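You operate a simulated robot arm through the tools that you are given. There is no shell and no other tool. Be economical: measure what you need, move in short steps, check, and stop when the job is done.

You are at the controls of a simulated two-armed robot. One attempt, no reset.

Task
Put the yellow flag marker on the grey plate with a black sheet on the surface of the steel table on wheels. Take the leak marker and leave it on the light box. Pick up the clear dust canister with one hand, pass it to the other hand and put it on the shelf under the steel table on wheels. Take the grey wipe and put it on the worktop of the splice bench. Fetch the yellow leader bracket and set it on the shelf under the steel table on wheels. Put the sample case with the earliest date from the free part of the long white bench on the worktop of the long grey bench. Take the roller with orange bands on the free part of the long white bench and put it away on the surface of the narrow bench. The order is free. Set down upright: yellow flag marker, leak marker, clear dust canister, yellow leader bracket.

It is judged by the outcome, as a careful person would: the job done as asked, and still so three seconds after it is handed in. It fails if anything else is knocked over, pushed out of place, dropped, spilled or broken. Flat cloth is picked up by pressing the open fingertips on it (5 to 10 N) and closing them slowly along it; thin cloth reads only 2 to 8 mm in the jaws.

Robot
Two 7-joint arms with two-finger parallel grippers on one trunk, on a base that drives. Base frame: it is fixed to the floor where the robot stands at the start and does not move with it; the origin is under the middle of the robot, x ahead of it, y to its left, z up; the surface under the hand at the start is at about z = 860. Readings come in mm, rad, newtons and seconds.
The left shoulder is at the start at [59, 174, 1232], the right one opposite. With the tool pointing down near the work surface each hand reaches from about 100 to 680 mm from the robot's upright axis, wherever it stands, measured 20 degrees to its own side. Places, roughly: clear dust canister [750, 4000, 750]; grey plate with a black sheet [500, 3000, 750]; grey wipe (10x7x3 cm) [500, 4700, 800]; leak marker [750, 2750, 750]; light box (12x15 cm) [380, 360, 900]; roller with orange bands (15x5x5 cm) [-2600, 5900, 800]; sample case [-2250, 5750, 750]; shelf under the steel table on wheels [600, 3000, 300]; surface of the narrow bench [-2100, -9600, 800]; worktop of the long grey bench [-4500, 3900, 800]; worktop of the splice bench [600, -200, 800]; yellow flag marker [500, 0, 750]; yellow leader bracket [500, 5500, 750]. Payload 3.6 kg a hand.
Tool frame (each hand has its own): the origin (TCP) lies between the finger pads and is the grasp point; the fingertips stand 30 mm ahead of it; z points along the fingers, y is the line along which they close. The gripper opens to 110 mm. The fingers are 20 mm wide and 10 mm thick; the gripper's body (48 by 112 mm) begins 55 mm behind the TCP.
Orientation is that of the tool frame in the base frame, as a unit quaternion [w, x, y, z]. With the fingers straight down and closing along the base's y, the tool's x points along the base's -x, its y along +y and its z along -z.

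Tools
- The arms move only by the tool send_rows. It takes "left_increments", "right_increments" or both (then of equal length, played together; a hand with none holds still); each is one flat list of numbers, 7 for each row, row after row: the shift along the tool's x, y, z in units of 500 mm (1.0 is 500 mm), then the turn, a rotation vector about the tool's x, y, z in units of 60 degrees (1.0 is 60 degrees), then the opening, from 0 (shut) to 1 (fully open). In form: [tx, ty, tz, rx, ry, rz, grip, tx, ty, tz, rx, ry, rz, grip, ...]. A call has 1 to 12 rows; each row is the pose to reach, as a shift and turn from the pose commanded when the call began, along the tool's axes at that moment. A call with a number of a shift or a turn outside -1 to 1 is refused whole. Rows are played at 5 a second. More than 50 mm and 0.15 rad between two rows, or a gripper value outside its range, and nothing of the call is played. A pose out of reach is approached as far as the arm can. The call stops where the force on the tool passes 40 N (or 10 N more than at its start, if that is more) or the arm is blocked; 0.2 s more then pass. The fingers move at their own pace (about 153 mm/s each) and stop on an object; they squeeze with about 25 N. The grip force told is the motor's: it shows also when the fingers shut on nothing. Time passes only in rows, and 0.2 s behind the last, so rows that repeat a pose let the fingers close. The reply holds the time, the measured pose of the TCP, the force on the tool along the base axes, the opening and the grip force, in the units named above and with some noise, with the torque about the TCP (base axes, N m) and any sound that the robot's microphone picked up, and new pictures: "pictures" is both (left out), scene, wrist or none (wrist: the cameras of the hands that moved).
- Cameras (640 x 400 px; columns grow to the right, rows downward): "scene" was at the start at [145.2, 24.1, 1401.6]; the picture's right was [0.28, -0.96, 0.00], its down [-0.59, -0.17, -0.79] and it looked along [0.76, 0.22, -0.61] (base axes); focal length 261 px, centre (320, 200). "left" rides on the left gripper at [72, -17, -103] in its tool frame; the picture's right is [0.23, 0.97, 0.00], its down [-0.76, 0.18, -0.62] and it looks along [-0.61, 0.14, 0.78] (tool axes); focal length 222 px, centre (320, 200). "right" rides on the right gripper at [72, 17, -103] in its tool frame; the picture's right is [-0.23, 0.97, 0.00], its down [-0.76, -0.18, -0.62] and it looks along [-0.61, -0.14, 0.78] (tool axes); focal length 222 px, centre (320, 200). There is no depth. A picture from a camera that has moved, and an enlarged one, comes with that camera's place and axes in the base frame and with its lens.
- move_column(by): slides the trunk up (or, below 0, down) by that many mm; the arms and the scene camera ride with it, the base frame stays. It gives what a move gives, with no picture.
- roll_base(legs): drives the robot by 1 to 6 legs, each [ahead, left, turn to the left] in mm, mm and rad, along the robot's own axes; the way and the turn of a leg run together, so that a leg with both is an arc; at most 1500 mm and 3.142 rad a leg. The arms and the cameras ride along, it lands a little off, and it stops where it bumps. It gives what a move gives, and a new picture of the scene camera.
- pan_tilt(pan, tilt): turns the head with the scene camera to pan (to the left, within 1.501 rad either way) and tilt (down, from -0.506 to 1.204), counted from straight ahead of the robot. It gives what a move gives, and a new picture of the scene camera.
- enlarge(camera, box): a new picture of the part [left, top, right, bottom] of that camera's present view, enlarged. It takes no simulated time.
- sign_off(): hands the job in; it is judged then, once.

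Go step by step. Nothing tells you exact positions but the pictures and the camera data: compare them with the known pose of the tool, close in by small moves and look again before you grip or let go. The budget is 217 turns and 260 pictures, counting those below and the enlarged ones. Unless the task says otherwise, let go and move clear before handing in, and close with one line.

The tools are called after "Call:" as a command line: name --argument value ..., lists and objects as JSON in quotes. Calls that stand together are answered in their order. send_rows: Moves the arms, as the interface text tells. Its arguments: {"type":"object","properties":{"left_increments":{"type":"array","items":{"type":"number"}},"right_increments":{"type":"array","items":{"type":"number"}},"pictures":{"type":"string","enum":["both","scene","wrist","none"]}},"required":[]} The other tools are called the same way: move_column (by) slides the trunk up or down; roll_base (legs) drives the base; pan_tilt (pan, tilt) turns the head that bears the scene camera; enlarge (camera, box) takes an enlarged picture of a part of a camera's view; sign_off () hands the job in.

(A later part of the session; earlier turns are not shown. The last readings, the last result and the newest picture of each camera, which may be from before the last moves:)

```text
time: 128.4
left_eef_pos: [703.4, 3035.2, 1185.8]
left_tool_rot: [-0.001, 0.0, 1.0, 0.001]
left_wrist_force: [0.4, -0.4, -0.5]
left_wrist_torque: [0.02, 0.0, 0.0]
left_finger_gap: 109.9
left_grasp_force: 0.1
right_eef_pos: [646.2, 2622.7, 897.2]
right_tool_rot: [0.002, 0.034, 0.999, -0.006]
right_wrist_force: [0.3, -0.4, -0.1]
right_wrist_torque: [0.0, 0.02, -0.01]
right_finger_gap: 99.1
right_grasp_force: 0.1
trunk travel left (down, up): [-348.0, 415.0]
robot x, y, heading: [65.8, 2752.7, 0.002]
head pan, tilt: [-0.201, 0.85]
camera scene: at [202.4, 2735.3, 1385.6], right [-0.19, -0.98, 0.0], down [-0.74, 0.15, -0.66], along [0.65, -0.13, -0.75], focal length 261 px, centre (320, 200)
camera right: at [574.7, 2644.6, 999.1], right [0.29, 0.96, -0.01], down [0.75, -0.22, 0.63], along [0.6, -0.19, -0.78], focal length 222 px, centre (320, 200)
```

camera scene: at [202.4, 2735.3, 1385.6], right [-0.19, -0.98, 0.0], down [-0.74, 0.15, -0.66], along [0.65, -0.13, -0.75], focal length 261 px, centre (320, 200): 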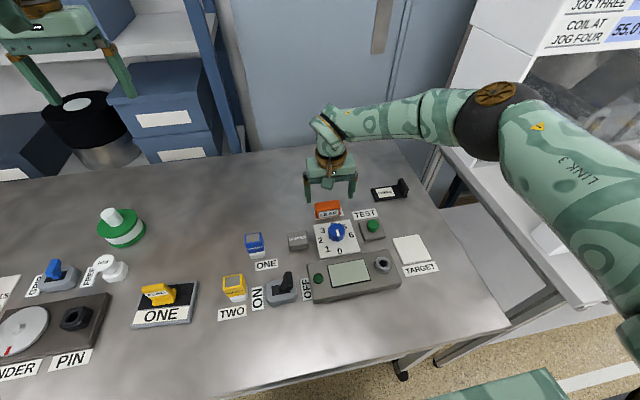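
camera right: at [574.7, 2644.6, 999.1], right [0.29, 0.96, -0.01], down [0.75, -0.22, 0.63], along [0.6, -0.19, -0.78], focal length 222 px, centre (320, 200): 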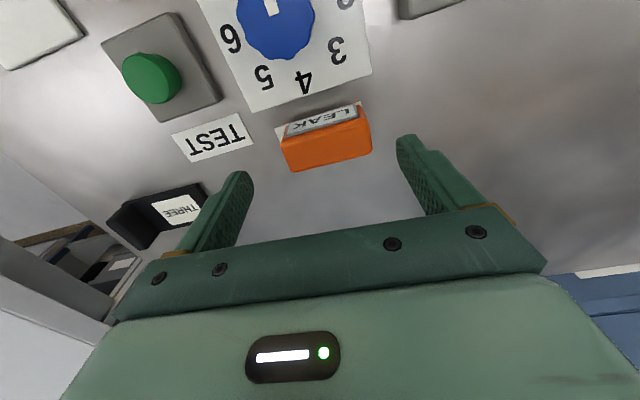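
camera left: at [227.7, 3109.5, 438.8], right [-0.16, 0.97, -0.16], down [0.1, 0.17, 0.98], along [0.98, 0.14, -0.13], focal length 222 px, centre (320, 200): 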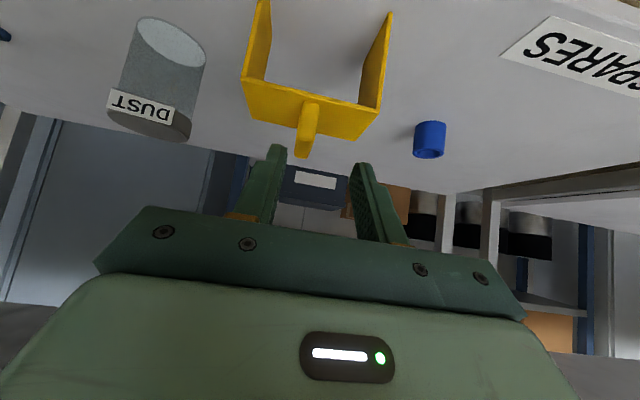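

Call:
send_rows --right_increments '[0, 0.008, 0.05, 0, 0, -0.03, 0.9, 0, 0.008, 0.108, 0, 0, -0.03, 0.9, 0, 0.008, 0.108, 0, 0, -0.03, 0.6, 0, 0.008, 0.108, 0, 0, -0.03, 0.3, 0, 0.008, 0.108, 0, 0, -0.03, 0.3]' --pictures "wrist"

```text
time: 129.6
left_eef_pos: [702.6, 3037.0, 1186.7]
left_tool_rot: [-0.001, -0.001, 1.0, 0.001]
left_wrist_force: [0.6, -0.3, -0.5]
left_wrist_torque: [-0.01, 0.0, 0.03]
left_finger_gap: 110.3
left_grasp_force: 0.1
right_eef_pos: [647.3, 2629.4, 843.6]
right_tool_rot: [0.001, 0.017, 1.0, -0.005]
right_wrist_force: [-0.2, -1.4, -0.6]
right_wrist_torque: [0.01, 0.01, 0.02]
right_finger_gap: 69.7
right_grasp_force: 25.3
trunk travel left (down, up): [-348.0, 415.0]
robot x, y, heading: [65.1, 2749.5, 0.004]
head pan, tilt: [-0.201, 0.85]
camera right: at [575.0, 2649.2, 946.4], right [0.26, 0.97, -0.01], down [0.75, -0.2, 0.63], along [0.6, -0.17, -0.78], focal length 222 px, centre (320, 200)
```

right: 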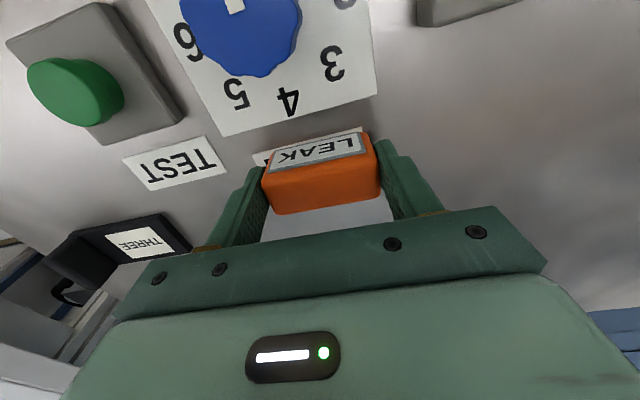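

Gripped (69.7 mm). Lifting, retracting, then driving to the grey wipe near [522, 4680].

Call:
send_rows --right_increments '[0, 0, -0.09, 0, 0, 0, 0.3, 0, 0, -0.18, 0, 0, 0, 0.3, 0, 0, -0.27, 0, 0, 0, 0.3, 0, 0, -0.36, 0, 0, 0, 0.3, 0.07, -0.02, -0.42, 0, 0, 0, 0.3, 0.14, -0.04, -0.48, 0, 0, 0, 0.3, 0.22, -0.06, -0.5, 0, 0, 0, 0.3, 0.3, -0.08, -0.52, 0, 0, 0, 0.3, 0.38, -0.1, -0.54, 0, 0, 0, 0.3]' --left_increments '[0, 0, 0, 0, 0, 0, 1, 0, 0, 0, 0, 0, 0, 1, 0.06, 0.02, 0, 0, 0, 0, 1, 0.12, 0.04, 0, 0, 0, 0, 1, 0.18, 0.06, 0, 0, 0, 0, 1, 0.24, 0.08, 0, 0, 0, 0, 1, 0.3, 0.1, 0, 0, 0, 0, 1, 0.36, 0.12, 0, 0, 0, 0, 1, 0.42, 0.14, 0, 0, 0, 0, 1]' --pictures "none"

Call:
roll_base --legs '[[-300, 0, 0], [0, 950, -0.02], [0, 880, -0.02]]'

Call:
pan_tilt --pan 0.15 --tilt 0.7

```text
time: 131.6
left_eef_pos: [662.9, 3154.7, 1241.0]
left_tool_rot: [-0.001, -0.001, 1.0, 0.001]
left_wrist_force: [0.8, -0.1, 0.8]
left_wrist_torque: [0.0, 0.0, 0.01]
left_finger_gap: 109.9
left_grasp_force: 0.0
left hand out of reach, approached as far as the arm can: row 3, 4, 5, 6, 7, 8, 9
right_eef_pos: [454.9, 2585.4, 1113.1]
right_tool_rot: [0.002, 0.018, 1.0, -0.005]
right_wrist_force: [-0.6, 0.6, -1.2]
right_wrist_torque: [0.0, -0.02, 0.0]
right_finger_gap: 69.6
right_grasp_force: 24.5
trunk travel left (down, up): [-348.0, 415.0]
robot x, y, heading: [66.9, 2750.3, 0.004]
head pan, tilt: [-0.201, 0.85]
```

```text
time: 142.5
left_eef_pos: [431.0, 4975.1, 1241.1]
left_tool_rot: [-0.002, 0.019, 1.0, 0.001]
left_wrist_force: [-0.4, 0.0, -0.1]
left_wrist_torque: [-0.03, -0.04, 0.01]
left_finger_gap: 110.0
left_grasp_force: 0.0
right_eef_pos: [200.1, 4413.2, 1112.6]
right_tool_rot: [0.001, 0.037, 0.999, -0.005]
right_wrist_force: [-0.3, -0.5, -0.6]
right_wrist_torque: [-0.01, 0.0, 0.01]
right_finger_gap: 69.5
right_grasp_force: 25.4
trunk travel left (down, up): [-348.0, 415.0]
robot x, y, heading: [-187.9, 4596.3, -0.034]
head pan, tilt: [-0.201, 0.85]
camera scene: at [-47.8, 4573.7, 1385.6], right [-0.23, -0.97, 0.0], down [-0.73, 0.17, -0.66], along [0.64, -0.15, -0.75], focal length 261 px, centre (320, 200)
```

scene: 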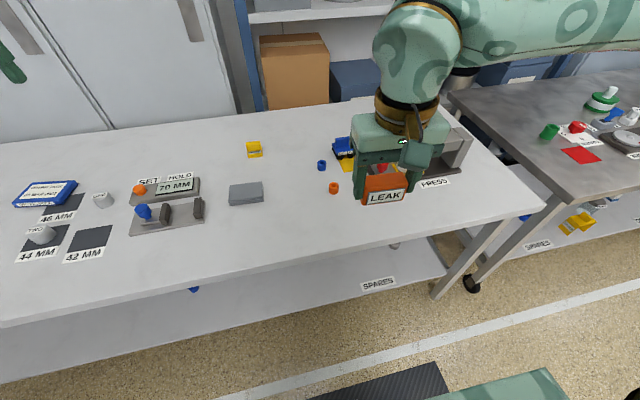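

```text
time: 143.3
left_eef_pos: [431.1, 4973.2, 1239.5]
left_tool_rot: [-0.001, 0.019, 1.0, 0.001]
left_wrist_force: [0.6, -0.4, -0.3]
left_wrist_torque: [-0.02, 0.0, 0.0]
left_finger_gap: 110.0
left_grasp_force: 0.0
right_eef_pos: [200.3, 4413.1, 1112.6]
right_tool_rot: [0.002, 0.038, 0.999, -0.006]
right_wrist_force: [0.6, 0.3, -0.9]
right_wrist_torque: [-0.01, -0.01, 0.02]
right_finger_gap: 69.3
right_grasp_force: 25.5
trunk travel left (down, up): [-348.0, 415.0]
robot x, y, heading: [-184.1, 4595.0, -0.035]
head pan, tilt: [0.15, 0.7]
camera scene: at [-39.5, 4601.1, 1397.8], right [0.12, -0.99, 0.0], down [-0.64, -0.07, -0.76], along [0.76, 0.09, -0.64], focal length 261 px, centre (320, 200)
```

scene: 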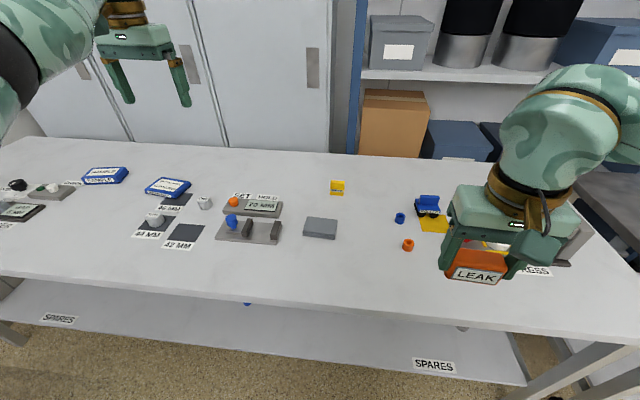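

Call:
enlarge --camera "scene" --box '[270, 190, 370, 265]'

```text
5.33 times, centred on (320, 228) of scene
camera zoom: at [-39.5, 4601.1, 1397.8], right [0.12, -0.99, 0.0], down [-0.64, -0.07, -0.76], along [0.76, 0.09, -0.64], focal length 1391 px, centre (320, 53)
```

zoom: 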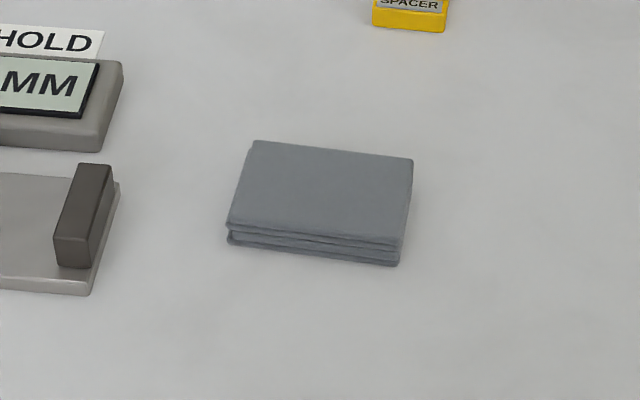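

The grey wipe is a folded stack ~10×7 cm centred near [517, 4667], long side along y. I'll move in and yaw the left hand 90° so that it closes along the short side.

Call:
roll_base --legs '[[185, 0, 0.035]]'

Call:
send_rows --left_increments '[0.02, -0.06, 0.02, 0, 0, 0.1, 1, 0.04, -0.12, 0.04, 0, 0, 0.2, 1, 0.06, -0.18, 0.06, 0, 0, 0.3, 1, 0.08, -0.24, 0.08, 0, 0, 0.4, 1, 0.1, -0.3, 0.1, 0, 0, 0.5, 1, 0.12, -0.36, 0.12, 0, 0, 0.6, 1, 0.14, -0.42, 0.14, 0, 0, 0.7, 1, 0.16, -0.48, 0.16, 0, 0, 0.8, 1, 0.18, -0.54, 0.18, 0, 0, 0.9, 1, 0.2, -0.6, 0.2, 0, 0, 1.0, 1]' --pictures "none"

```text
time: 144.8
left_eef_pos: [602.2, 4993.9, 1240.6]
left_tool_rot: [-0.002, 0.0, 1.0, 0.001]
left_wrist_force: [-0.5, -0.5, -0.1]
left_wrist_torque: [0.02, 0.03, 0.03]
left_finger_gap: 110.0
left_grasp_force: 0.1
right_eef_pos: [393.1, 4424.6, 1112.1]
right_tool_rot: [0.001, 0.018, 1.0, -0.005]
right_wrist_force: [-0.2, 0.1, -1.0]
right_wrist_torque: [0.01, 0.0, 0.0]
right_finger_gap: 69.5
right_grasp_force: 24.4
trunk travel left (down, up): [-348.0, 415.0]
robot x, y, heading: [1.0, 4589.8, 0.004]
head pan, tilt: [0.15, 0.7]
camera scene: at [147.0, 4604.0, 1397.7], right [0.15, -0.99, 0.0], down [-0.64, -0.1, -0.76], along [0.75, 0.12, -0.65], focal length 261 px, centre (320, 200)
```

scene: 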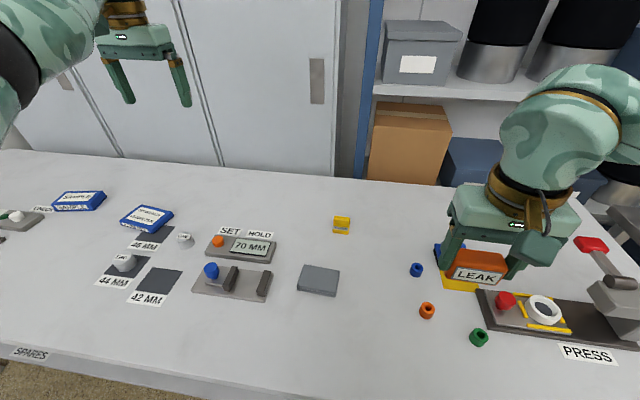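

```text
time: 147.1
left_eef_pos: [621.1, 4660.8, 1157.2]
left_tool_rot: [-0.003, 0.501, 0.866, 0.0]
left_wrist_force: [-1.0, -0.7, 0.7]
left_wrist_torque: [0.03, -0.02, -0.01]
left_finger_gap: 110.0
left_grasp_force: 0.0
left hand out of reach, approached as far as the arm can: row 1, 2, 3, 4, 5, 6, 7, 8, 9, 10
right_eef_pos: [391.7, 4424.4, 1111.8]
right_tool_rot: [0.001, 0.019, 1.0, -0.005]
right_wrist_force: [0.0, -0.6, -0.5]
right_wrist_torque: [0.0, 0.03, -0.02]
right_finger_gap: 69.5
right_grasp_force: 25.3
trunk travel left (down, up): [-348.0, 415.0]
robot x, y, heading: [0.4, 4590.6, 0.005]
head pan, tilt: [0.15, 0.7]
```

Call:
send_rows --left_increments '[0.023, -0.035, 0.063, 0, 0, 0.109, 1, 0.046, -0.07, 0.126, 0, 0, 0.218, 1, 0.068, -0.104, 0.188, 0, 0, 0.327, 1, 0.091, -0.139, 0.251, 0, 0, 0.436, 1, 0.114, -0.174, 0.314, 0, 0, 0.545, 1]'

```text
time: 148.2
left_eef_pos: [616.8, 4619.5, 996.1]
left_tool_rot: [-0.001, 0.724, 0.69, -0.001]
left_wrist_force: [0.5, 0.1, -0.3]
left_wrist_torque: [-0.02, 0.0, 0.0]
left_finger_gap: 109.8
left_grasp_force: 0.1
left hand out of reach, approached as far as the arm can: row 1, 2, 3, 4, 5
right_eef_pos: [392.8, 4423.5, 1111.2]
right_tool_rot: [0.002, 0.018, 1.0, -0.005]
right_wrist_force: [0.8, -0.5, -0.2]
right_wrist_torque: [-0.02, -0.04, 0.05]
right_finger_gap: 69.5
right_grasp_force: 25.2
trunk travel left (down, up): [-348.0, 415.0]
robot x, y, heading: [3.2, 4593.6, 0.008]
head pan, tilt: [0.15, 0.7]
camera scene: at [145.7, 4603.3, 1397.9], right [0.15, -0.99, 0.0], down [-0.64, -0.1, -0.76], along [0.76, 0.12, -0.64], focal length 261 px, centre (320, 200)
camera left: at [603.8, 4691.8, 1098.9], right [0.98, 0.18, 0.0], down [0.14, -0.77, 0.62], along [0.11, -0.61, -0.78], focal length 222 px, centre (320, 200)
```

scene: 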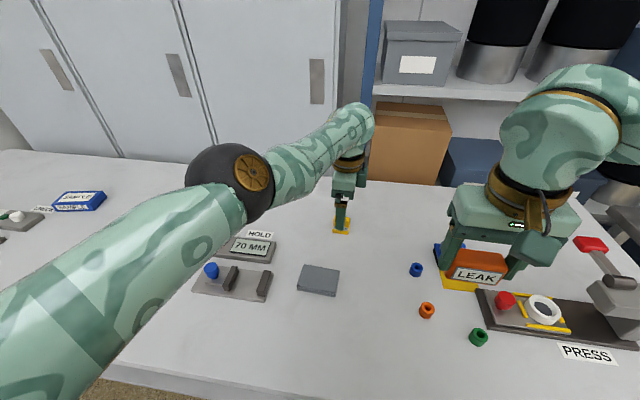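
left: 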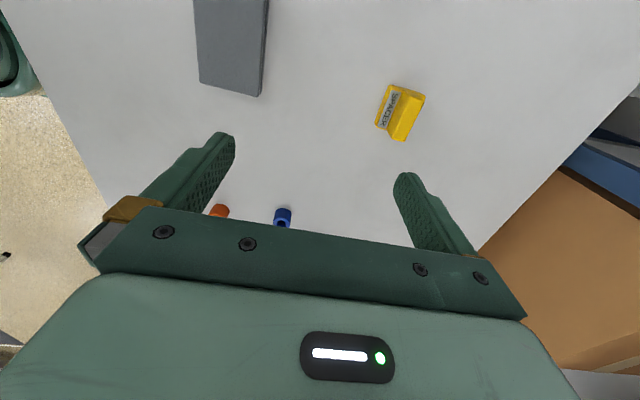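

The arm resists folding back, so I'll shift the base instead to put the hand over the wipe.

Call:
roll_base --legs '[[-100, 50, -0.005]]'

Call:
send_rows --left_increments '[0, 0, 0.08, 0, 0, 0, 1, 0, 0, 0.12, 0, 0, 0, 1]' --pictures "wrist"

```text
time: 149.4
left_eef_pos: [515.4, 4668.3, 995.9]
left_tool_rot: [-0.002, 0.725, 0.688, -0.001]
left_wrist_force: [-0.1, 0.8, 1.0]
left_wrist_torque: [0.01, -0.03, 0.0]
left_finger_gap: 110.2
left_grasp_force: 0.0
right_eef_pos: [290.2, 4473.8, 1113.8]
right_tool_rot: [0.001, 0.021, 1.0, -0.005]
right_wrist_force: [-0.5, 0.6, -1.4]
right_wrist_torque: [-0.03, 0.01, 0.0]
right_finger_gap: 69.7
right_grasp_force: 25.3
trunk travel left (down, up): [-348.0, 415.0]
robot x, y, heading: [-103.1, 4639.8, -0.001]
head pan, tilt: [0.15, 0.7]
camera scene: at [43.3, 4653.9, 1398.0], right [0.15, -0.99, 0.0], down [-0.64, -0.1, -0.77], along [0.76, 0.11, -0.64], focal length 261 px, centre (320, 200)
```

scene: 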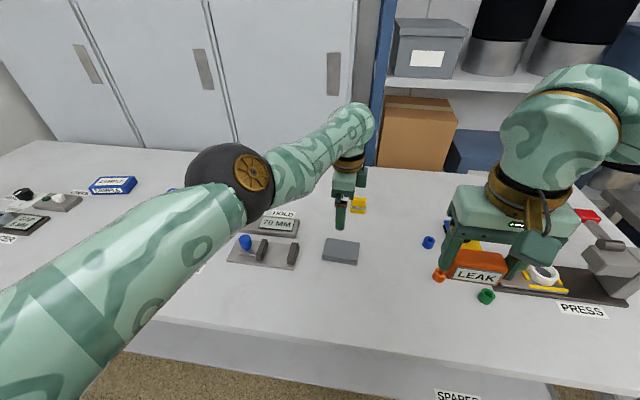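

```text
time: 150.1
left_eef_pos: [510.9, 4674.8, 937.5]
left_tool_rot: [-0.003, 0.725, 0.688, -0.001]
left_wrist_force: [0.1, -0.4, -1.1]
left_wrist_torque: [0.06, -0.03, 0.03]
left_finger_gap: 110.2
left_grasp_force: 0.1
left hand out of reach, approached as far as the arm can: row 1, 2
right_eef_pos: [289.7, 4473.5, 1112.5]
right_tool_rot: [0.001, 0.022, 1.0, -0.005]
right_wrist_force: [-0.7, 0.0, -1.3]
right_wrist_torque: [0.02, 0.01, -0.01]
right_finger_gap: 69.7
right_grasp_force: 25.3
trunk travel left (down, up): [-348.0, 415.0]
robot x, y, heading: [-101.5, 4642.1, 0.003]
head pan, tilt: [0.15, 0.7]
camera left: at [497.4, 4746.9, 1040.2], right [0.98, 0.18, 0.0], down [0.14, -0.77, 0.62], along [0.11, -0.61, -0.78], focal length 222 px, centre (320, 200)
```

left: 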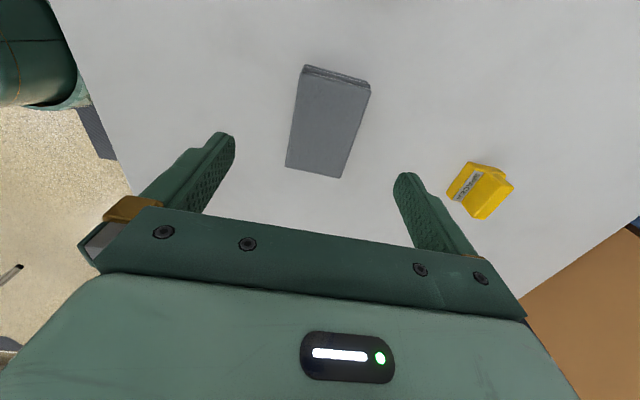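

Call:
send_rows --left_increments '[0, 0, 0.06, 0, 0, 0, 1, 0, 0, 0.12, 0, 0, 0, 1]' --pictures "wrist"

```text
time: 150.7
left_eef_pos: [503.2, 4689.0, 881.7]
left_tool_rot: [-0.003, 0.726, 0.688, 0.0]
left_wrist_force: [0.0, -1.1, -0.1]
left_wrist_torque: [0.03, -0.02, -0.02]
left_finger_gap: 110.1
left_grasp_force: 0.0
left hand out of reach, approached as far as the arm can: row 1, 2
right_eef_pos: [291.1, 4473.3, 1112.9]
right_tool_rot: [0.0, 0.021, 1.0, -0.006]
right_wrist_force: [0.3, 0.3, -1.2]
right_wrist_torque: [0.02, 0.02, -0.02]
right_finger_gap: 69.4
right_grasp_force: 25.1
trunk travel left (down, up): [-348.0, 415.0]
robot x, y, heading: [-103.4, 4637.0, -0.003]
head pan, tilt: [0.15, 0.7]
camera left: at [490.9, 4762.4, 984.1], right [0.98, 0.18, 0.0], down [0.14, -0.77, 0.62], along [0.11, -0.61, -0.78], focal length 222 px, centre (320, 200)
```

left: 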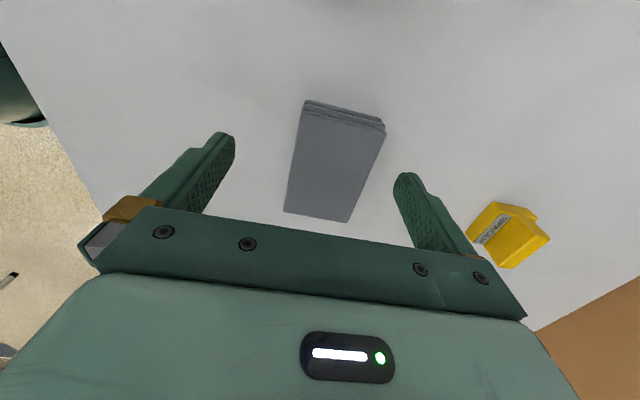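

Call:
roll_base --legs '[[18, -23, 0]]'

Call:
send_rows --left_increments '[0, 0, 0.04, 0, 0, 0, 1, 0, 0, 0.085, 0, 0, 0, 1]' --pictures "wrist"

```text
time: 151.5
left_eef_pos: [522.9, 4666.3, 880.7]
left_tool_rot: [-0.003, 0.725, 0.688, 0.0]
left_wrist_force: [-0.6, 0.9, 0.1]
left_wrist_torque: [0.07, -0.01, 0.01]
left_finger_gap: 110.0
left_grasp_force: 0.0
right_eef_pos: [308.5, 4449.3, 1112.0]
right_tool_rot: [0.0, 0.022, 1.0, -0.004]
right_wrist_force: [0.5, -0.7, -0.8]
right_wrist_torque: [0.01, -0.01, 0.01]
right_finger_gap: 70.0
right_grasp_force: 25.3
trunk travel left (down, up): [-348.0, 415.0]
robot x, y, heading: [-87.7, 4617.1, 0.001]
head pan, tilt: [0.15, 0.7]
camera scene: at [63.3, 4629.2, 1397.8], right [0.15, -0.99, 0.0], down [-0.64, -0.1, -0.76], along [0.76, 0.12, -0.65], focal length 261 px, centre (320, 200)
```

scene: 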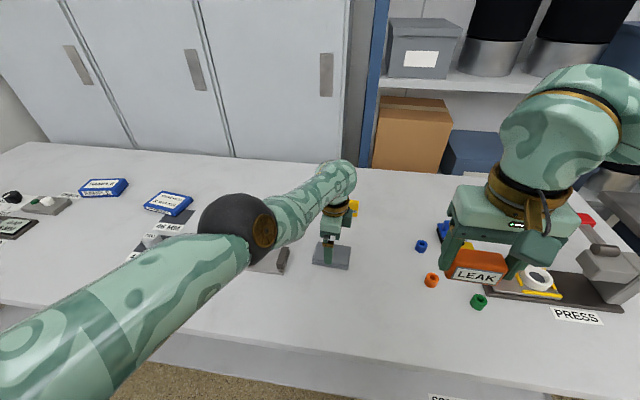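

```text
time: 152.1
left_eef_pos: [513.4, 4674.0, 843.0]
left_tool_rot: [-0.003, 0.725, 0.688, -0.001]
left_wrist_force: [0.0, -0.2, -0.3]
left_wrist_torque: [-0.03, -0.04, 0.0]
left_finger_gap: 110.1
left_grasp_force: 0.1
left hand out of reach, approached as far as the arm can: row 1, 2
right_eef_pos: [307.9, 4449.8, 1112.6]
right_tool_rot: [0.001, 0.02, 1.0, -0.006]
right_wrist_force: [-0.2, -0.4, -1.0]
right_wrist_torque: [0.02, 0.03, 0.01]
right_finger_gap: 69.5
right_grasp_force: 25.2
trunk travel left (down, up): [-348.0, 415.0]
robot x, y, heading: [-83.7, 4614.2, 0.001]
head pan, tilt: [0.15, 0.7]
camera left: at [498.6, 4746.9, 945.8], right [0.98, 0.18, 0.0], down [0.14, -0.77, 0.62], along [0.11, -0.61, -0.78], focal length 222 px, centre (320, 200)
```

left: 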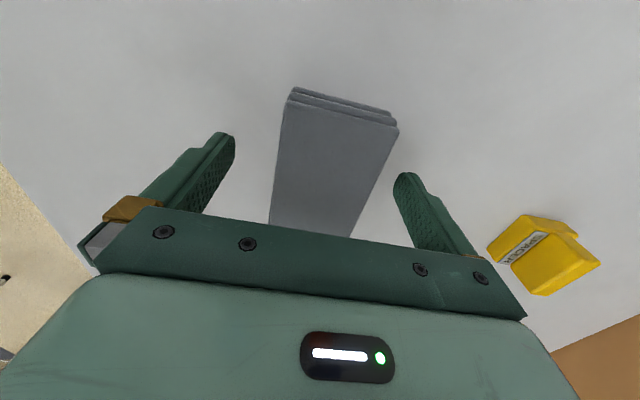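

Well centred. Lowering a few mm and closing on the stack.

Call:
send_rows --left_increments '[0, 0.004, 0.012, 0, 0, 0, 1, 0, 0.004, 0.012, 0, 0, 0, 0.75, 0, 0.004, 0.012, 0, 0, 0, 0.5, 0, 0.004, 0.012, 0, 0, 0, 0.3, 0, 0.004, 0.012, 0, 0, 0, 0.1, 0, 0.004, 0.012, 0, 0, 0, 0.1]' --pictures "wrist"

```text
time: 153.5
left_eef_pos: [511.7, 4675.6, 837.3]
left_tool_rot: [-0.002, 0.725, 0.689, -0.001]
left_wrist_force: [0.6, 0.6, 0.2]
left_wrist_torque: [0.0, -0.04, 0.01]
left_finger_gap: 64.9
left_grasp_force: 25.2
right_eef_pos: [308.9, 4449.2, 1112.2]
right_tool_rot: [0.002, 0.021, 1.0, -0.006]
right_wrist_force: [-0.5, 0.3, -0.6]
right_wrist_torque: [0.0, 0.03, 0.01]
right_finger_gap: 69.4
right_grasp_force: 25.3
trunk travel left (down, up): [-348.0, 415.0]
robot x, y, heading: [-83.6, 4620.8, 0.002]
head pan, tilt: [0.15, 0.7]
camera left: at [497.6, 4748.0, 941.4], right [0.98, 0.18, 0.0], down [0.14, -0.77, 0.62], along [0.11, -0.61, -0.78], focal length 222 px, centre (320, 200)
```

left: 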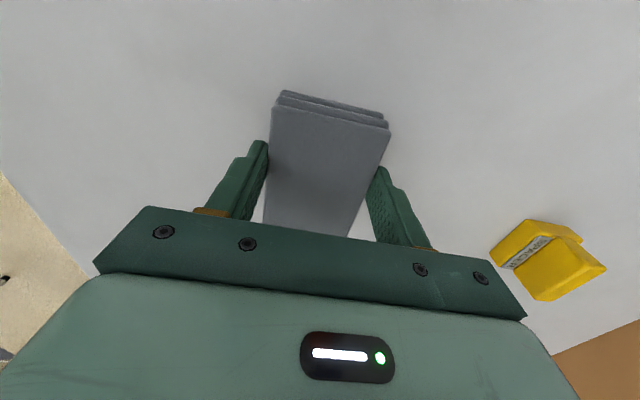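

Held at 64.9 mm. Lifting.

Call:
send_rows --left_increments '[0, 0, -0.08, 0, 0, 0, 0.1, 0, 0, -0.16, 0, 0, 0, 0.1, 0, 0, -0.24, 0, 0, 0, 0.1, 0, 0, -0.34, 0, 0, 0, 0.1, 0, 0, -0.42, 0, 0, 0, 0.1]' --pictures "wrist"

```text
time: 154.7
left_eef_pos: [543.0, 4664.4, 1046.0]
left_tool_rot: [-0.003, 0.726, 0.688, -0.002]
left_wrist_force: [0.6, -0.2, 0.1]
left_wrist_torque: [0.02, -0.02, 0.0]
left_finger_gap: 64.8
left_grasp_force: 25.0
left hand out of reach, approached as far as the arm can: row 1, 2, 3, 4, 5
right_eef_pos: [307.8, 4450.9, 1113.8]
right_tool_rot: [0.001, 0.022, 1.0, -0.005]
right_wrist_force: [0.8, -0.2, -1.1]
right_wrist_torque: [0.01, -0.01, -0.01]
right_finger_gap: 69.3
right_grasp_force: 24.6
trunk travel left (down, up): [-348.0, 415.0]
robot x, y, heading: [-84.6, 4618.3, -0.002]
head pan, tilt: [0.15, 0.7]
camera left: at [529.1, 4736.4, 1149.7], right [0.98, 0.18, -0.01], down [0.14, -0.77, 0.62], along [0.11, -0.61, -0.78], focal length 222 px, centre (320, 200)
```

left: 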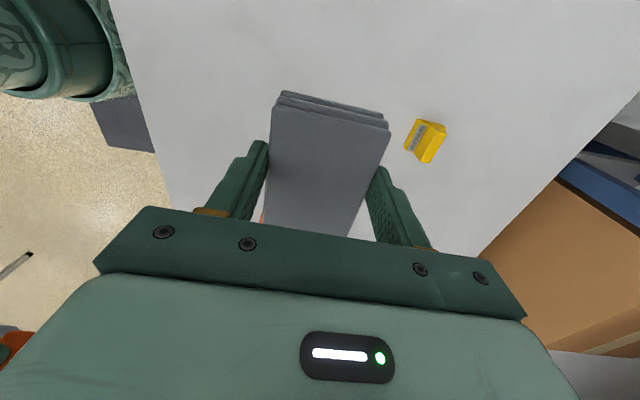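

Wipe secured. Backing off and driving back to the splice bench with both items.

Call:
roll_base --legs '[[-500, 0, 0], [0, -1450, 0.02], [0, -1450, 0.02], [0, -1270, 0.02]]'

Call:
pan_tilt --pan 0.0 --tilt 0.6

```text
time: 177.3
left_eef_pos: [161.9, 515.4, 1044.7]
left_tool_rot: [-0.003, 0.705, 0.709, 0.0]
left_wrist_force: [-0.3, 0.3, 0.3]
left_wrist_torque: [0.0, 0.0, -0.01]
left_finger_gap: 64.7
left_grasp_force: 25.0
right_eef_pos: [-59.8, 288.1, 1112.8]
right_tool_rot: [0.001, -0.007, 1.0, -0.005]
right_wrist_force: [0.1, -0.1, -1.3]
right_wrist_torque: [0.02, 0.0, -0.02]
right_finger_gap: 69.5
right_grasp_force: 25.0
trunk travel left (down, up): [-348.0, 415.0]
robot x, y, heading: [-458.3, 437.7, 0.051]
head pan, tilt: [0.15, 0.7]
camera scene: at [-315.4, 455.2, 1397.9], right [0.2, -0.98, 0.0], down [-0.63, -0.13, -0.76], along [0.75, 0.16, -0.64], focal length 261 px, centre (320, 200)
```

scene: 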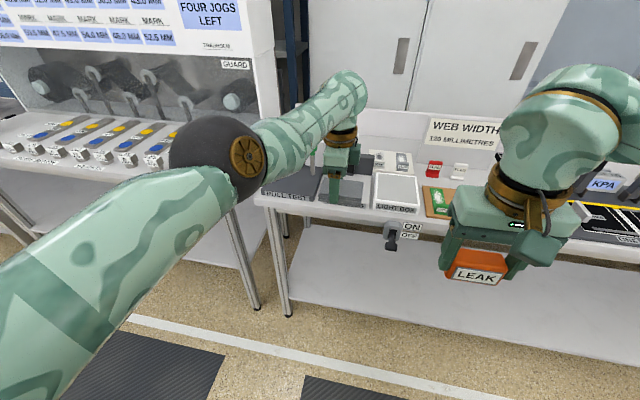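

```text
time: 178.0
left_eef_pos: [162.0, 516.4, 1045.3]
left_tool_rot: [-0.003, 0.706, 0.708, -0.001]
left_wrist_force: [0.0, 0.2, -1.4]
left_wrist_torque: [0.02, -0.01, 0.03]
left_finger_gap: 64.8
left_grasp_force: 24.8
right_eef_pos: [-61.1, 290.1, 1111.8]
right_tool_rot: [0.001, -0.007, 1.0, -0.005]
right_wrist_force: [-0.3, 0.8, -1.4]
right_wrist_torque: [-0.01, 0.02, -0.04]
right_finger_gap: 69.7
right_grasp_force: 25.4
trunk travel left (down, up): [-348.0, 415.0]
robot x, y, heading: [-463.0, 436.3, 0.054]
head pan, tilt: [0.0, 0.6]
camera scene: at [-310.3, 443.2, 1406.5], right [0.06, -1.0, 0.0], down [-0.56, -0.03, -0.82], along [0.82, 0.05, -0.57], focal length 261 px, centre (320, 200)
```

scene: 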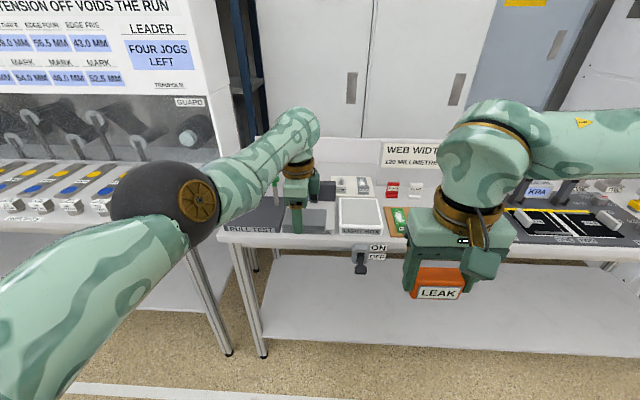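

I'll first bring the left hand (with the wipe) back to its normal yaw and tuck it high, then use the right hand at the light box.

Call:
send_rows --left_increments '[0.044, -0.052, -0.025, 0, 0, -0.1, 0.1, 0.088, -0.104, -0.05, 0, 0, -0.2, 0.1, 0.132, -0.156, -0.075, 0, 0, -0.3, 0.1, 0.176, -0.208, -0.1, 0, 0, -0.4, 0.1, 0.22, -0.26, -0.125, 0, 0, -0.5, 0.1, 0.264, -0.312, -0.15, 0, 0, -0.6, 0.1, 0.308, -0.364, -0.175, 0, 0, -0.7, 0.1, 0.352, -0.416, -0.2, 0, 0, -0.8, 0.1, 0.396, -0.468, -0.225, 0, 0, -0.9, 0.1, 0.44, -0.52, -0.25, 0, 0, -1, 0.1]' --pictures "none"

Call:
send_rows --left_increments '[0, 0, 0, 0, 0, -0.13, 0.1, 0, 0, 0, 0, 0, -0.26, 0.1, 0, 0, 0, 0, 0, -0.38, 0.1, 0, 0, 0, 0, 0, -0.5, 0.1]' --pictures "scene"

```text
time: 180.2
left_eef_pos: [143.2, 802.5, 1227.8]
left_tool_rot: [-0.004, 0.257, 0.966, 0.001]
left_wrist_force: [-0.7, -0.8, 0.3]
left_wrist_torque: [-0.02, 0.0, 0.0]
left_finger_gap: 64.8
left_grasp_force: 24.6
left hand out of reach, approached as far as the arm can: row 1, 2, 3, 4, 5, 6, 7, 8, 9, 10
right_eef_pos: [-60.5, 291.2, 1113.1]
right_tool_rot: [0.002, -0.007, 1.0, -0.006]
right_wrist_force: [0.1, 0.1, -0.5]
right_wrist_torque: [0.0, -0.01, 0.01]
right_finger_gap: 69.7
right_grasp_force: 25.2
trunk travel left (down, up): [-348.0, 415.0]
robot x, y, heading: [-463.8, 434.1, 0.056]
head pan, tilt: [0.0, 0.6]
```

```text
time: 181.2
left_eef_pos: [148.7, 791.3, 1219.7]
left_tool_rot: [-0.002, -0.003, 1.0, 0.001]
left_wrist_force: [-0.7, 0.3, 0.1]
left_wrist_torque: [0.01, -0.01, -0.01]
left_finger_gap: 64.9
left_grasp_force: 25.4
right_eef_pos: [-59.5, 288.9, 1113.1]
right_tool_rot: [0.001, -0.007, 1.0, -0.005]
right_wrist_force: [-0.5, -0.8, -0.7]
right_wrist_torque: [-0.01, 0.01, 0.02]
right_finger_gap: 69.6
right_grasp_force: 25.4
trunk travel left (down, up): [-348.0, 415.0]
robot x, y, heading: [-463.4, 431.2, 0.052]
head pan, tilt: [0.0, 0.6]
camera scene: at [-310.1, 443.0, 1406.4], right [0.05, -1.0, 0.0], down [-0.56, -0.03, -0.82], along [0.82, 0.05, -0.57], focal length 261 px, centre (320, 200)
```

scene: 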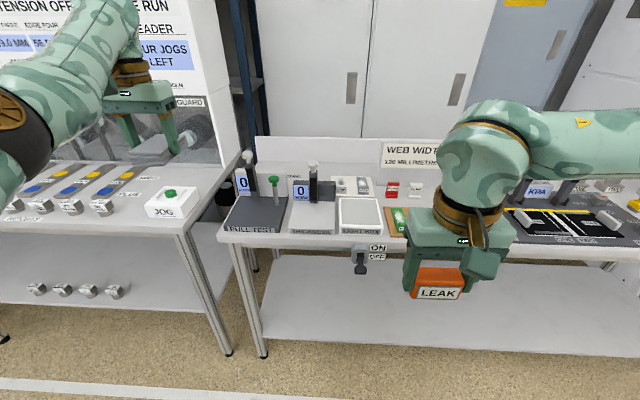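

The left arm is stuck near full extension; let me try freeing it by moving down and inwards.

Call:
send_rows --left_increments '[0, -0.08, 0.05, 0, 0, 0, 0.1, 0.03, -0.16, 0.08, 0, 0, 0, 0.1, 0.09, -0.22, 0.1, 0, 0, 0, 0.1, 0.15, -0.28, 0.12, 0, 0, 0, 0.1, 0.22, -0.32, 0.12, 0, 0, 0, 0.1, 0.3, -0.34, 0.12, 0, 0, 0, 0.1, 0.38, -0.34, 0.12, 0, 0, 0, 0.1]' --pictures "scene"

```text
time: 182.8
left_eef_pos: [160.2, 597.8, 1194.7]
left_tool_rot: [-0.003, -0.002, 1.0, 0.002]
left_wrist_force: [0.2, 0.7, -1.0]
left_wrist_torque: [0.01, 0.0, 0.0]
left_finger_gap: 64.6
left_grasp_force: 25.1
left hand out of reach, approached as far as the arm can: row 1, 2, 3, 4, 5, 6, 7
right_eef_pos: [-60.3, 288.3, 1113.0]
right_tool_rot: [0.002, -0.007, 1.0, -0.005]
right_wrist_force: [0.7, 0.6, -0.2]
right_wrist_torque: [0.03, 0.0, 0.02]
right_finger_gap: 69.5
right_grasp_force: 25.2
trunk travel left (down, up): [-348.0, 415.0]
robot x, y, heading: [-461.1, 437.1, 0.056]
head pan, tilt: [0.0, 0.6]
camera scene: at [-310.5, 442.9, 1406.5], right [0.05, -1.0, 0.0], down [-0.56, -0.03, -0.82], along [0.82, 0.05, -0.57], focal length 261 px, centre (320, 200)
```

scene: 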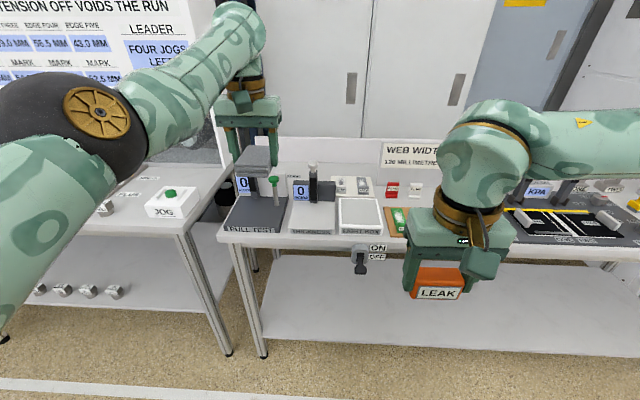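

Call:
send_rows --left_increments '[0.02, 0, 0, 0, -0.12, 0, 0.1, 0.04, 0, 0, 0, -0.24, 0, 0.1, 0.06, 0, 0, 0, -0.36, 0, 0.1, 0.08, 0, 0, 0, -0.48, 0, 0.1, 0.1, 0, 0, 0, -0.6, 0, 0.1, 0.12, 0, 0, 0, -0.6, 0, 0.1]' --pictures "none"

Call:
send_rows --left_increments '[0.08, 0, -0.02, 0, 0, 0, 0.1, 0.16, 0, -0.04, 0, 0, 0, 0.1, 0.24, 0, -0.06, 0, 0, 0, 0.1]' --pictures "none"

```text
time: 184.2
left_eef_pos: [257.6, 565.4, 1257.6]
left_tool_rot: [0.306, -0.002, 0.952, 0.001]
left_wrist_force: [0.9, 1.5, -0.4]
left_wrist_torque: [-0.05, 0.03, -0.02]
left_finger_gap: 64.8
left_grasp_force: 24.9
left hand out of reach, approached as far as the arm can: row 1, 2, 3, 4, 5, 6
right_eef_pos: [-58.0, 291.0, 1112.0]
right_tool_rot: [0.001, -0.007, 1.0, -0.006]
right_wrist_force: [0.0, 1.1, -1.6]
right_wrist_torque: [-0.03, 0.06, 0.02]
right_finger_gap: 69.7
right_grasp_force: 24.9
trunk travel left (down, up): [-348.0, 415.0]
robot x, y, heading: [-462.7, 438.4, 0.06]
head pan, tilt: [0.0, 0.6]
```

```text
time: 185.0
left_eef_pos: [257.1, 547.4, 1250.5]
left_tool_rot: [0.306, -0.002, 0.952, 0.002]
left_wrist_force: [-0.1, -0.1, -0.2]
left_wrist_torque: [0.0, 0.02, -0.02]
left_finger_gap: 64.7
left_grasp_force: 25.4
left hand out of reach, approached as far as the arm can: row 1, 2, 3
right_eef_pos: [-59.6, 289.1, 1112.9]
right_tool_rot: [0.0, -0.007, 1.0, -0.006]
right_wrist_force: [-0.1, 0.0, -1.3]
right_wrist_torque: [0.03, -0.01, 0.0]
right_finger_gap: 69.6
right_grasp_force: 25.0
trunk travel left (down, up): [-348.0, 415.0]
robot x, y, heading: [-459.6, 436.0, 0.052]
head pan, tilt: [0.0, 0.6]
```

Call:
send_rows --left_increments '[0.035, 0.05, -0.065, 0, 0.1, 0, 0.1, 0.07, 0.1, -0.13, 0, 0.2, 0, 0.1, 0.104, 0.15, -0.197, 0, 0.3, 0, 0.1, 0.139, 0.2, -0.26, 0, 0.4, 0, 0.1, 0.174, 0.25, -0.33, 0, 0.5, 0, 0.1, 0.208, 0.3, -0.394, 0, 0.6, 0, 0.1, 0.24, 0.3, -0.45, 0, 0.6, 0, 0.1, 0.28, 0.3, -0.5, 0, 0.6, 0, 0.1]' --pictures "scene"

```text
time: 186.8
left_eef_pos: [108.5, 678.1, 1363.0]
left_tool_rot: [0.037, -0.008, 0.999, -0.002]
left_wrist_force: [-0.2, 0.5, -0.6]
left_wrist_torque: [0.04, 0.03, -0.03]
left_finger_gap: 64.9
left_grasp_force: 24.8
left hand out of reach, approached as far as the arm can: row 1, 2, 3, 4, 5, 6, 7, 8
right_eef_pos: [-59.7, 289.6, 1114.0]
right_tool_rot: [0.002, -0.007, 1.0, -0.005]
right_wrist_force: [0.1, 0.3, -1.4]
right_wrist_torque: [-0.01, 0.02, -0.01]
right_finger_gap: 69.6
right_grasp_force: 24.6
trunk travel left (down, up): [-348.0, 415.0]
robot x, y, heading: [-462.6, 432.5, 0.054]
head pan, tilt: [0.0, 0.6]
camera scene: at [-310.5, 443.1, 1406.5], right [0.05, -1.0, 0.0], down [-0.56, -0.03, -0.82], along [0.82, 0.05, -0.57], focal length 261 px, centre (320, 200)
```

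scene: 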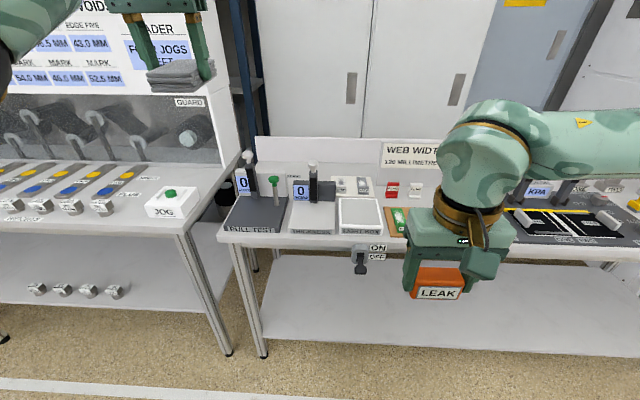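

The left arm stays extended but is now high and clear; I'll work around it using the base. Now to the light box with the right hand.

Call:
roll_base --legs '[[435, -45, -0.054]]'

Call:
pan_tilt --pan 0.0 --tilt 1.0

```text
time: 189.4
left_eef_pos: [564.9, 607.0, 1362.5]
left_tool_rot: [0.037, 0.022, 0.999, -0.003]
left_wrist_force: [-0.1, 0.0, 0.0]
left_wrist_torque: [0.0, 0.04, 0.01]
left_finger_gap: 64.9
left_grasp_force: 24.7
right_eef_pos: [370.9, 230.9, 1111.3]
right_tool_rot: [0.0, 0.025, 1.0, -0.005]
right_wrist_force: [-0.1, -0.2, -0.5]
right_wrist_torque: [-0.01, 0.04, -0.02]
right_finger_gap: 69.6
right_grasp_force: 25.3
trunk travel left (down, up): [-348.0, 415.0]
robot x, y, heading: [-21.4, 400.2, -0.005]
head pan, tilt: [0.0, 0.6]
camera scene: at [131.0, 399.0, 1406.4], right [-0.01, -1.0, 0.0], down [-0.57, 0.0, -0.82], along [0.82, -0.01, -0.57], focal length 261 px, centre (320, 200)
```

scene: 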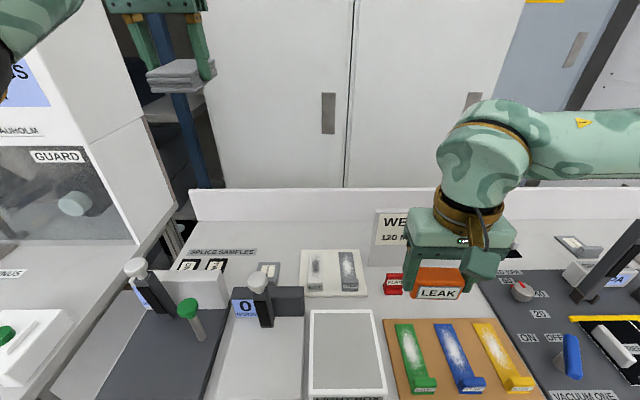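

```text
time: 190.3
left_eef_pos: [564.1, 607.2, 1363.1]
left_tool_rot: [0.037, 0.022, 0.999, -0.004]
left_wrist_force: [-0.4, 0.5, -1.2]
left_wrist_torque: [0.0, -0.01, 0.01]
left_finger_gap: 64.8
left_grasp_force: 24.9
right_eef_pos: [370.3, 229.8, 1112.6]
right_tool_rot: [0.001, 0.024, 1.0, -0.005]
right_wrist_force: [0.6, 0.5, -0.9]
right_wrist_torque: [-0.03, -0.01, -0.02]
right_finger_gap: 69.5
right_grasp_force: 25.0
trunk travel left (down, up): [-348.0, 415.0]
robot x, y, heading: [-16.8, 399.1, -0.007]
head pan, tilt: [0.0, 1.0]
camera scene: at [111.5, 399.2, 1374.6], right [-0.01, -1.0, 0.0], down [-0.84, 0.01, -0.54], along [0.54, 0.0, -0.84], focal length 261 px, centre (320, 200)
```

scene: 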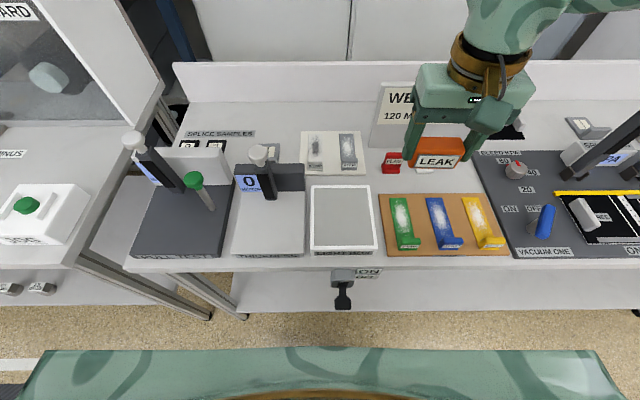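

Light box centre is about [380, 350]. Moving the leak marker above it.

Call:
send_rows --right_increments '[-0.002, 0.061, 0.0, 0, 0, 0, 0.3, -0.004, 0.121, 0.06, 0, 0, 0, 0.3, -0.006, 0.182, 0.12, 0, 0, 0, 0.3, -0.008, 0.242, 0.18, 0, 0, 0, 0.3, -0.008, 0.242, 0.264, 0, 0, 0, 0.3]'

```text
time: 191.5
left_eef_pos: [564.9, 606.2, 1362.3]
left_tool_rot: [0.037, 0.023, 0.999, -0.004]
left_wrist_force: [-0.5, 0.1, -0.1]
left_wrist_torque: [0.04, 0.0, 0.02]
left_finger_gap: 64.9
left_grasp_force: 24.7
right_eef_pos: [377.1, 350.2, 978.2]
right_tool_rot: [0.002, 0.024, 1.0, -0.004]
right_wrist_force: [0.8, 0.0, -0.4]
right_wrist_torque: [0.03, 0.05, 0.02]
right_finger_gap: 69.7
right_grasp_force: 25.0
trunk travel left (down, up): [-348.0, 415.0]
robot x, y, heading: [-19.6, 403.2, -0.004]
head pan, tilt: [0.0, 1.0]
camera scene: at [112.1, 398.5, 1374.4], right [-0.01, -1.0, 0.0], down [-0.84, 0.01, -0.54], along [0.54, 0.0, -0.84], focal length 261 px, centre (320, 200)
camera right: at [305.8, 371.2, 1080.7], right [0.27, 0.96, -0.01], down [0.75, -0.21, 0.63], along [0.6, -0.18, -0.78], focal length 222 px, centre (320, 200)
```

scene: 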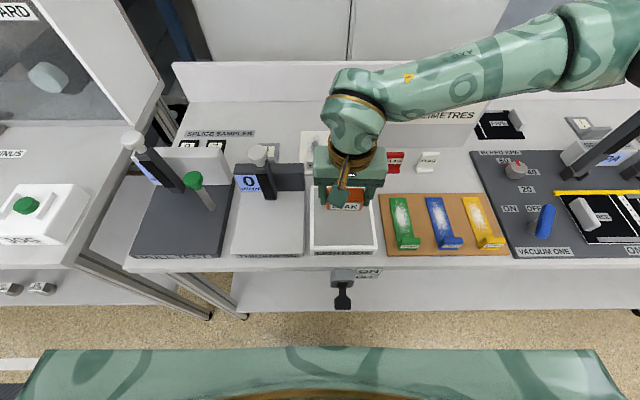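
right: 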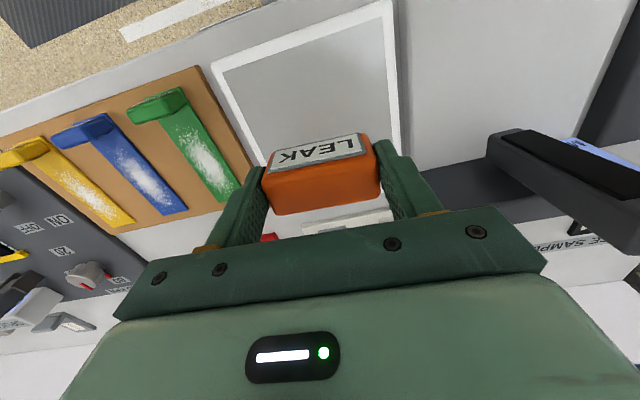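

Call:
send_rows --right_increments '[-0.008, 0, 0.03, 0, 0, 0, 0.3, -0.008, 0, 0.055, 0, 0, 0, 0.3, -0.008, 0, 0.062, 0, 0, 0, 0.3, -0.008, 0, 0.066, 0, 0, 0, 0.3]' --pictures "none"

```text
time: 192.5
left_eef_pos: [563.5, 607.3, 1362.7]
left_tool_rot: [0.037, 0.023, 0.999, -0.003]
left_wrist_force: [-0.5, -0.1, -0.3]
left_wrist_torque: [0.01, 0.0, 0.02]
left_finger_gap: 64.9
left_grasp_force: 25.0
right_eef_pos: [386.1, 349.0, 946.0]
right_tool_rot: [0.0, 0.024, 1.0, -0.006]
right_wrist_force: [-0.3, -0.5, -0.7]
right_wrist_torque: [0.01, 0.0, 0.02]
right_finger_gap: 69.6
right_grasp_force: 25.0
trunk travel left (down, up): [-348.0, 415.0]
robot x, y, heading: [-21.6, 400.4, -0.005]
head pan, tilt: [0.0, 1.0]
```

Call:
send_rows --right_increments '[0, 0, 0.006, 0, 0, 0, 0.3, 0, 0, 0.012, 0, 0, 0, 0.3, 0, 0, 0.016, 0, 0, 0, 0.3]' --pictures "wrist"

```text
time: 193.3
left_eef_pos: [563.6, 606.9, 1362.5]
left_tool_rot: [0.037, 0.023, 0.999, -0.004]
left_wrist_force: [-0.2, -0.6, -0.1]
left_wrist_torque: [0.0, 0.02, 0.0]
left_finger_gap: 65.0
left_grasp_force: 24.9
right_eef_pos: [385.4, 349.1, 938.7]
right_tool_rot: [0.0, 0.024, 1.0, -0.005]
right_wrist_force: [0.0, -0.5, -1.3]
right_wrist_torque: [0.02, -0.01, 0.02]
right_finger_gap: 69.7
right_grasp_force: 25.4
trunk travel left (down, up): [-348.0, 415.0]
robot x, y, heading: [-21.0, 402.1, -0.008]
head pan, tilt: [0.0, 1.0]
camera right: at [313.4, 370.1, 1040.5], right [0.27, 0.96, -0.01], down [0.75, -0.21, 0.63], along [0.6, -0.18, -0.78], focal length 222 px, centre (320, 200)
```

right: 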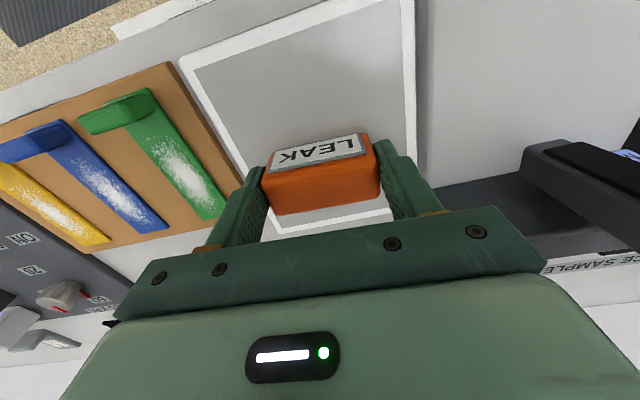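

Call:
send_rows --right_increments '[0, 0, 0.006, 0, 0, 0, 0.3, 0, 0, 0.012, 0, 0, 0, 0.3, 0, 0, 0.018, 0, 0, 0, 0.3, 0, 0, 0.022, 0, 0, 0, 0.3]' --pictures "none"

```text
time: 194.3
left_eef_pos: [562.2, 608.4, 1362.4]
left_tool_rot: [0.039, 0.023, 0.999, -0.003]
left_wrist_force: [-0.8, -0.4, 0.0]
left_wrist_torque: [0.02, 0.04, 0.0]
left_finger_gap: 64.9
left_grasp_force: 24.9
right_eef_pos: [384.6, 349.1, 928.8]
right_tool_rot: [0.003, 0.023, 1.0, -0.004]
right_wrist_force: [2.1, -2.0, 24.1]
right_wrist_torque: [0.33, -0.1, -0.04]
right_finger_gap: 69.8
right_grasp_force: 25.0
trunk travel left (down, up): [-348.0, 415.0]
robot x, y, heading: [-16.9, 400.5, -0.008]
head pan, tilt: [0.0, 1.0]
```

Touched down (24 N). Easing off, opening, and lifting.

Call:
send_rows --right_increments '[0, 0, -0.003, 0, 0, 0, 0.3, 0, 0, -0.003, 0, 0, 0, 0.8, 0, 0, -0.003, 0, 0, 0, 0.8, 0, 0, -0.05, 0, 0, 0, 0.8, 0, 0, -0.13, 0, 0, 0, 0.8, 0, 0, -0.22, 0, 0, 0, 0.8, 0, 0, -0.3, 0, 0, 0, 0.8]'

```text
time: 195.9
left_eef_pos: [563.4, 606.2, 1362.5]
left_tool_rot: [0.038, 0.023, 0.999, -0.004]
left_wrist_force: [-0.1, 0.0, -0.6]
left_wrist_torque: [0.02, -0.01, -0.01]
left_finger_gap: 64.5
left_grasp_force: 24.5
right_eef_pos: [382.9, 350.0, 1077.5]
right_tool_rot: [0.001, 0.024, 1.0, -0.006]
right_wrist_force: [-1.1, 0.0, 0.7]
right_wrist_torque: [0.0, -0.04, -0.02]
right_finger_gap: 87.7
right_grasp_force: 0.0
trunk travel left (down, up): [-348.0, 415.0]
robot x, y, heading: [-19.2, 400.1, -0.008]
head pan, tilt: [0.0, 1.0]
camera scene: at [111.0, 399.4, 1374.6], right [-0.01, -1.0, 0.0], down [-0.84, 0.01, -0.54], along [0.54, 0.0, -0.84], focal length 261 px, centre (320, 200)
camera right: at [310.3, 370.2, 1179.5], right [0.27, 0.96, -0.01], down [0.75, -0.21, 0.63], along [0.6, -0.18, -0.78], focal length 222 px, centre (320, 200)
```

scene: 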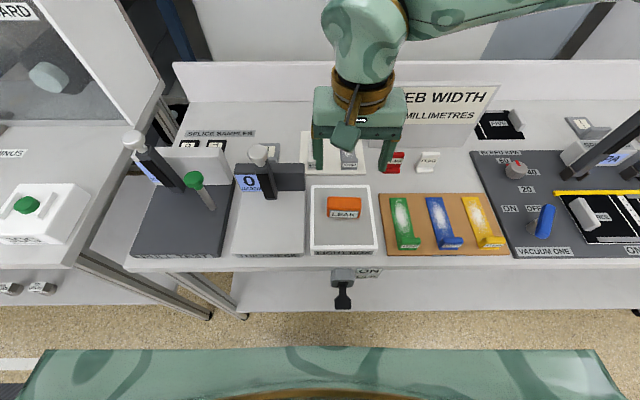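
right: 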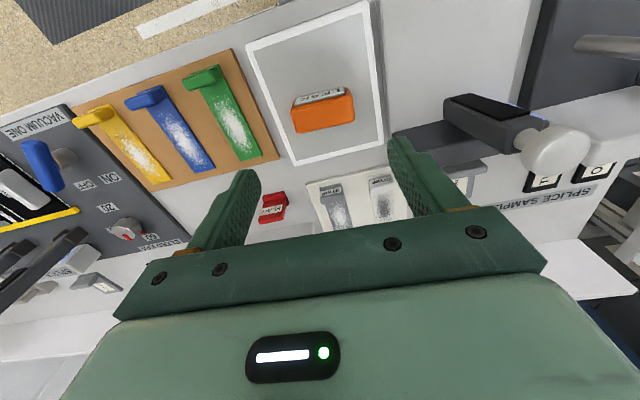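

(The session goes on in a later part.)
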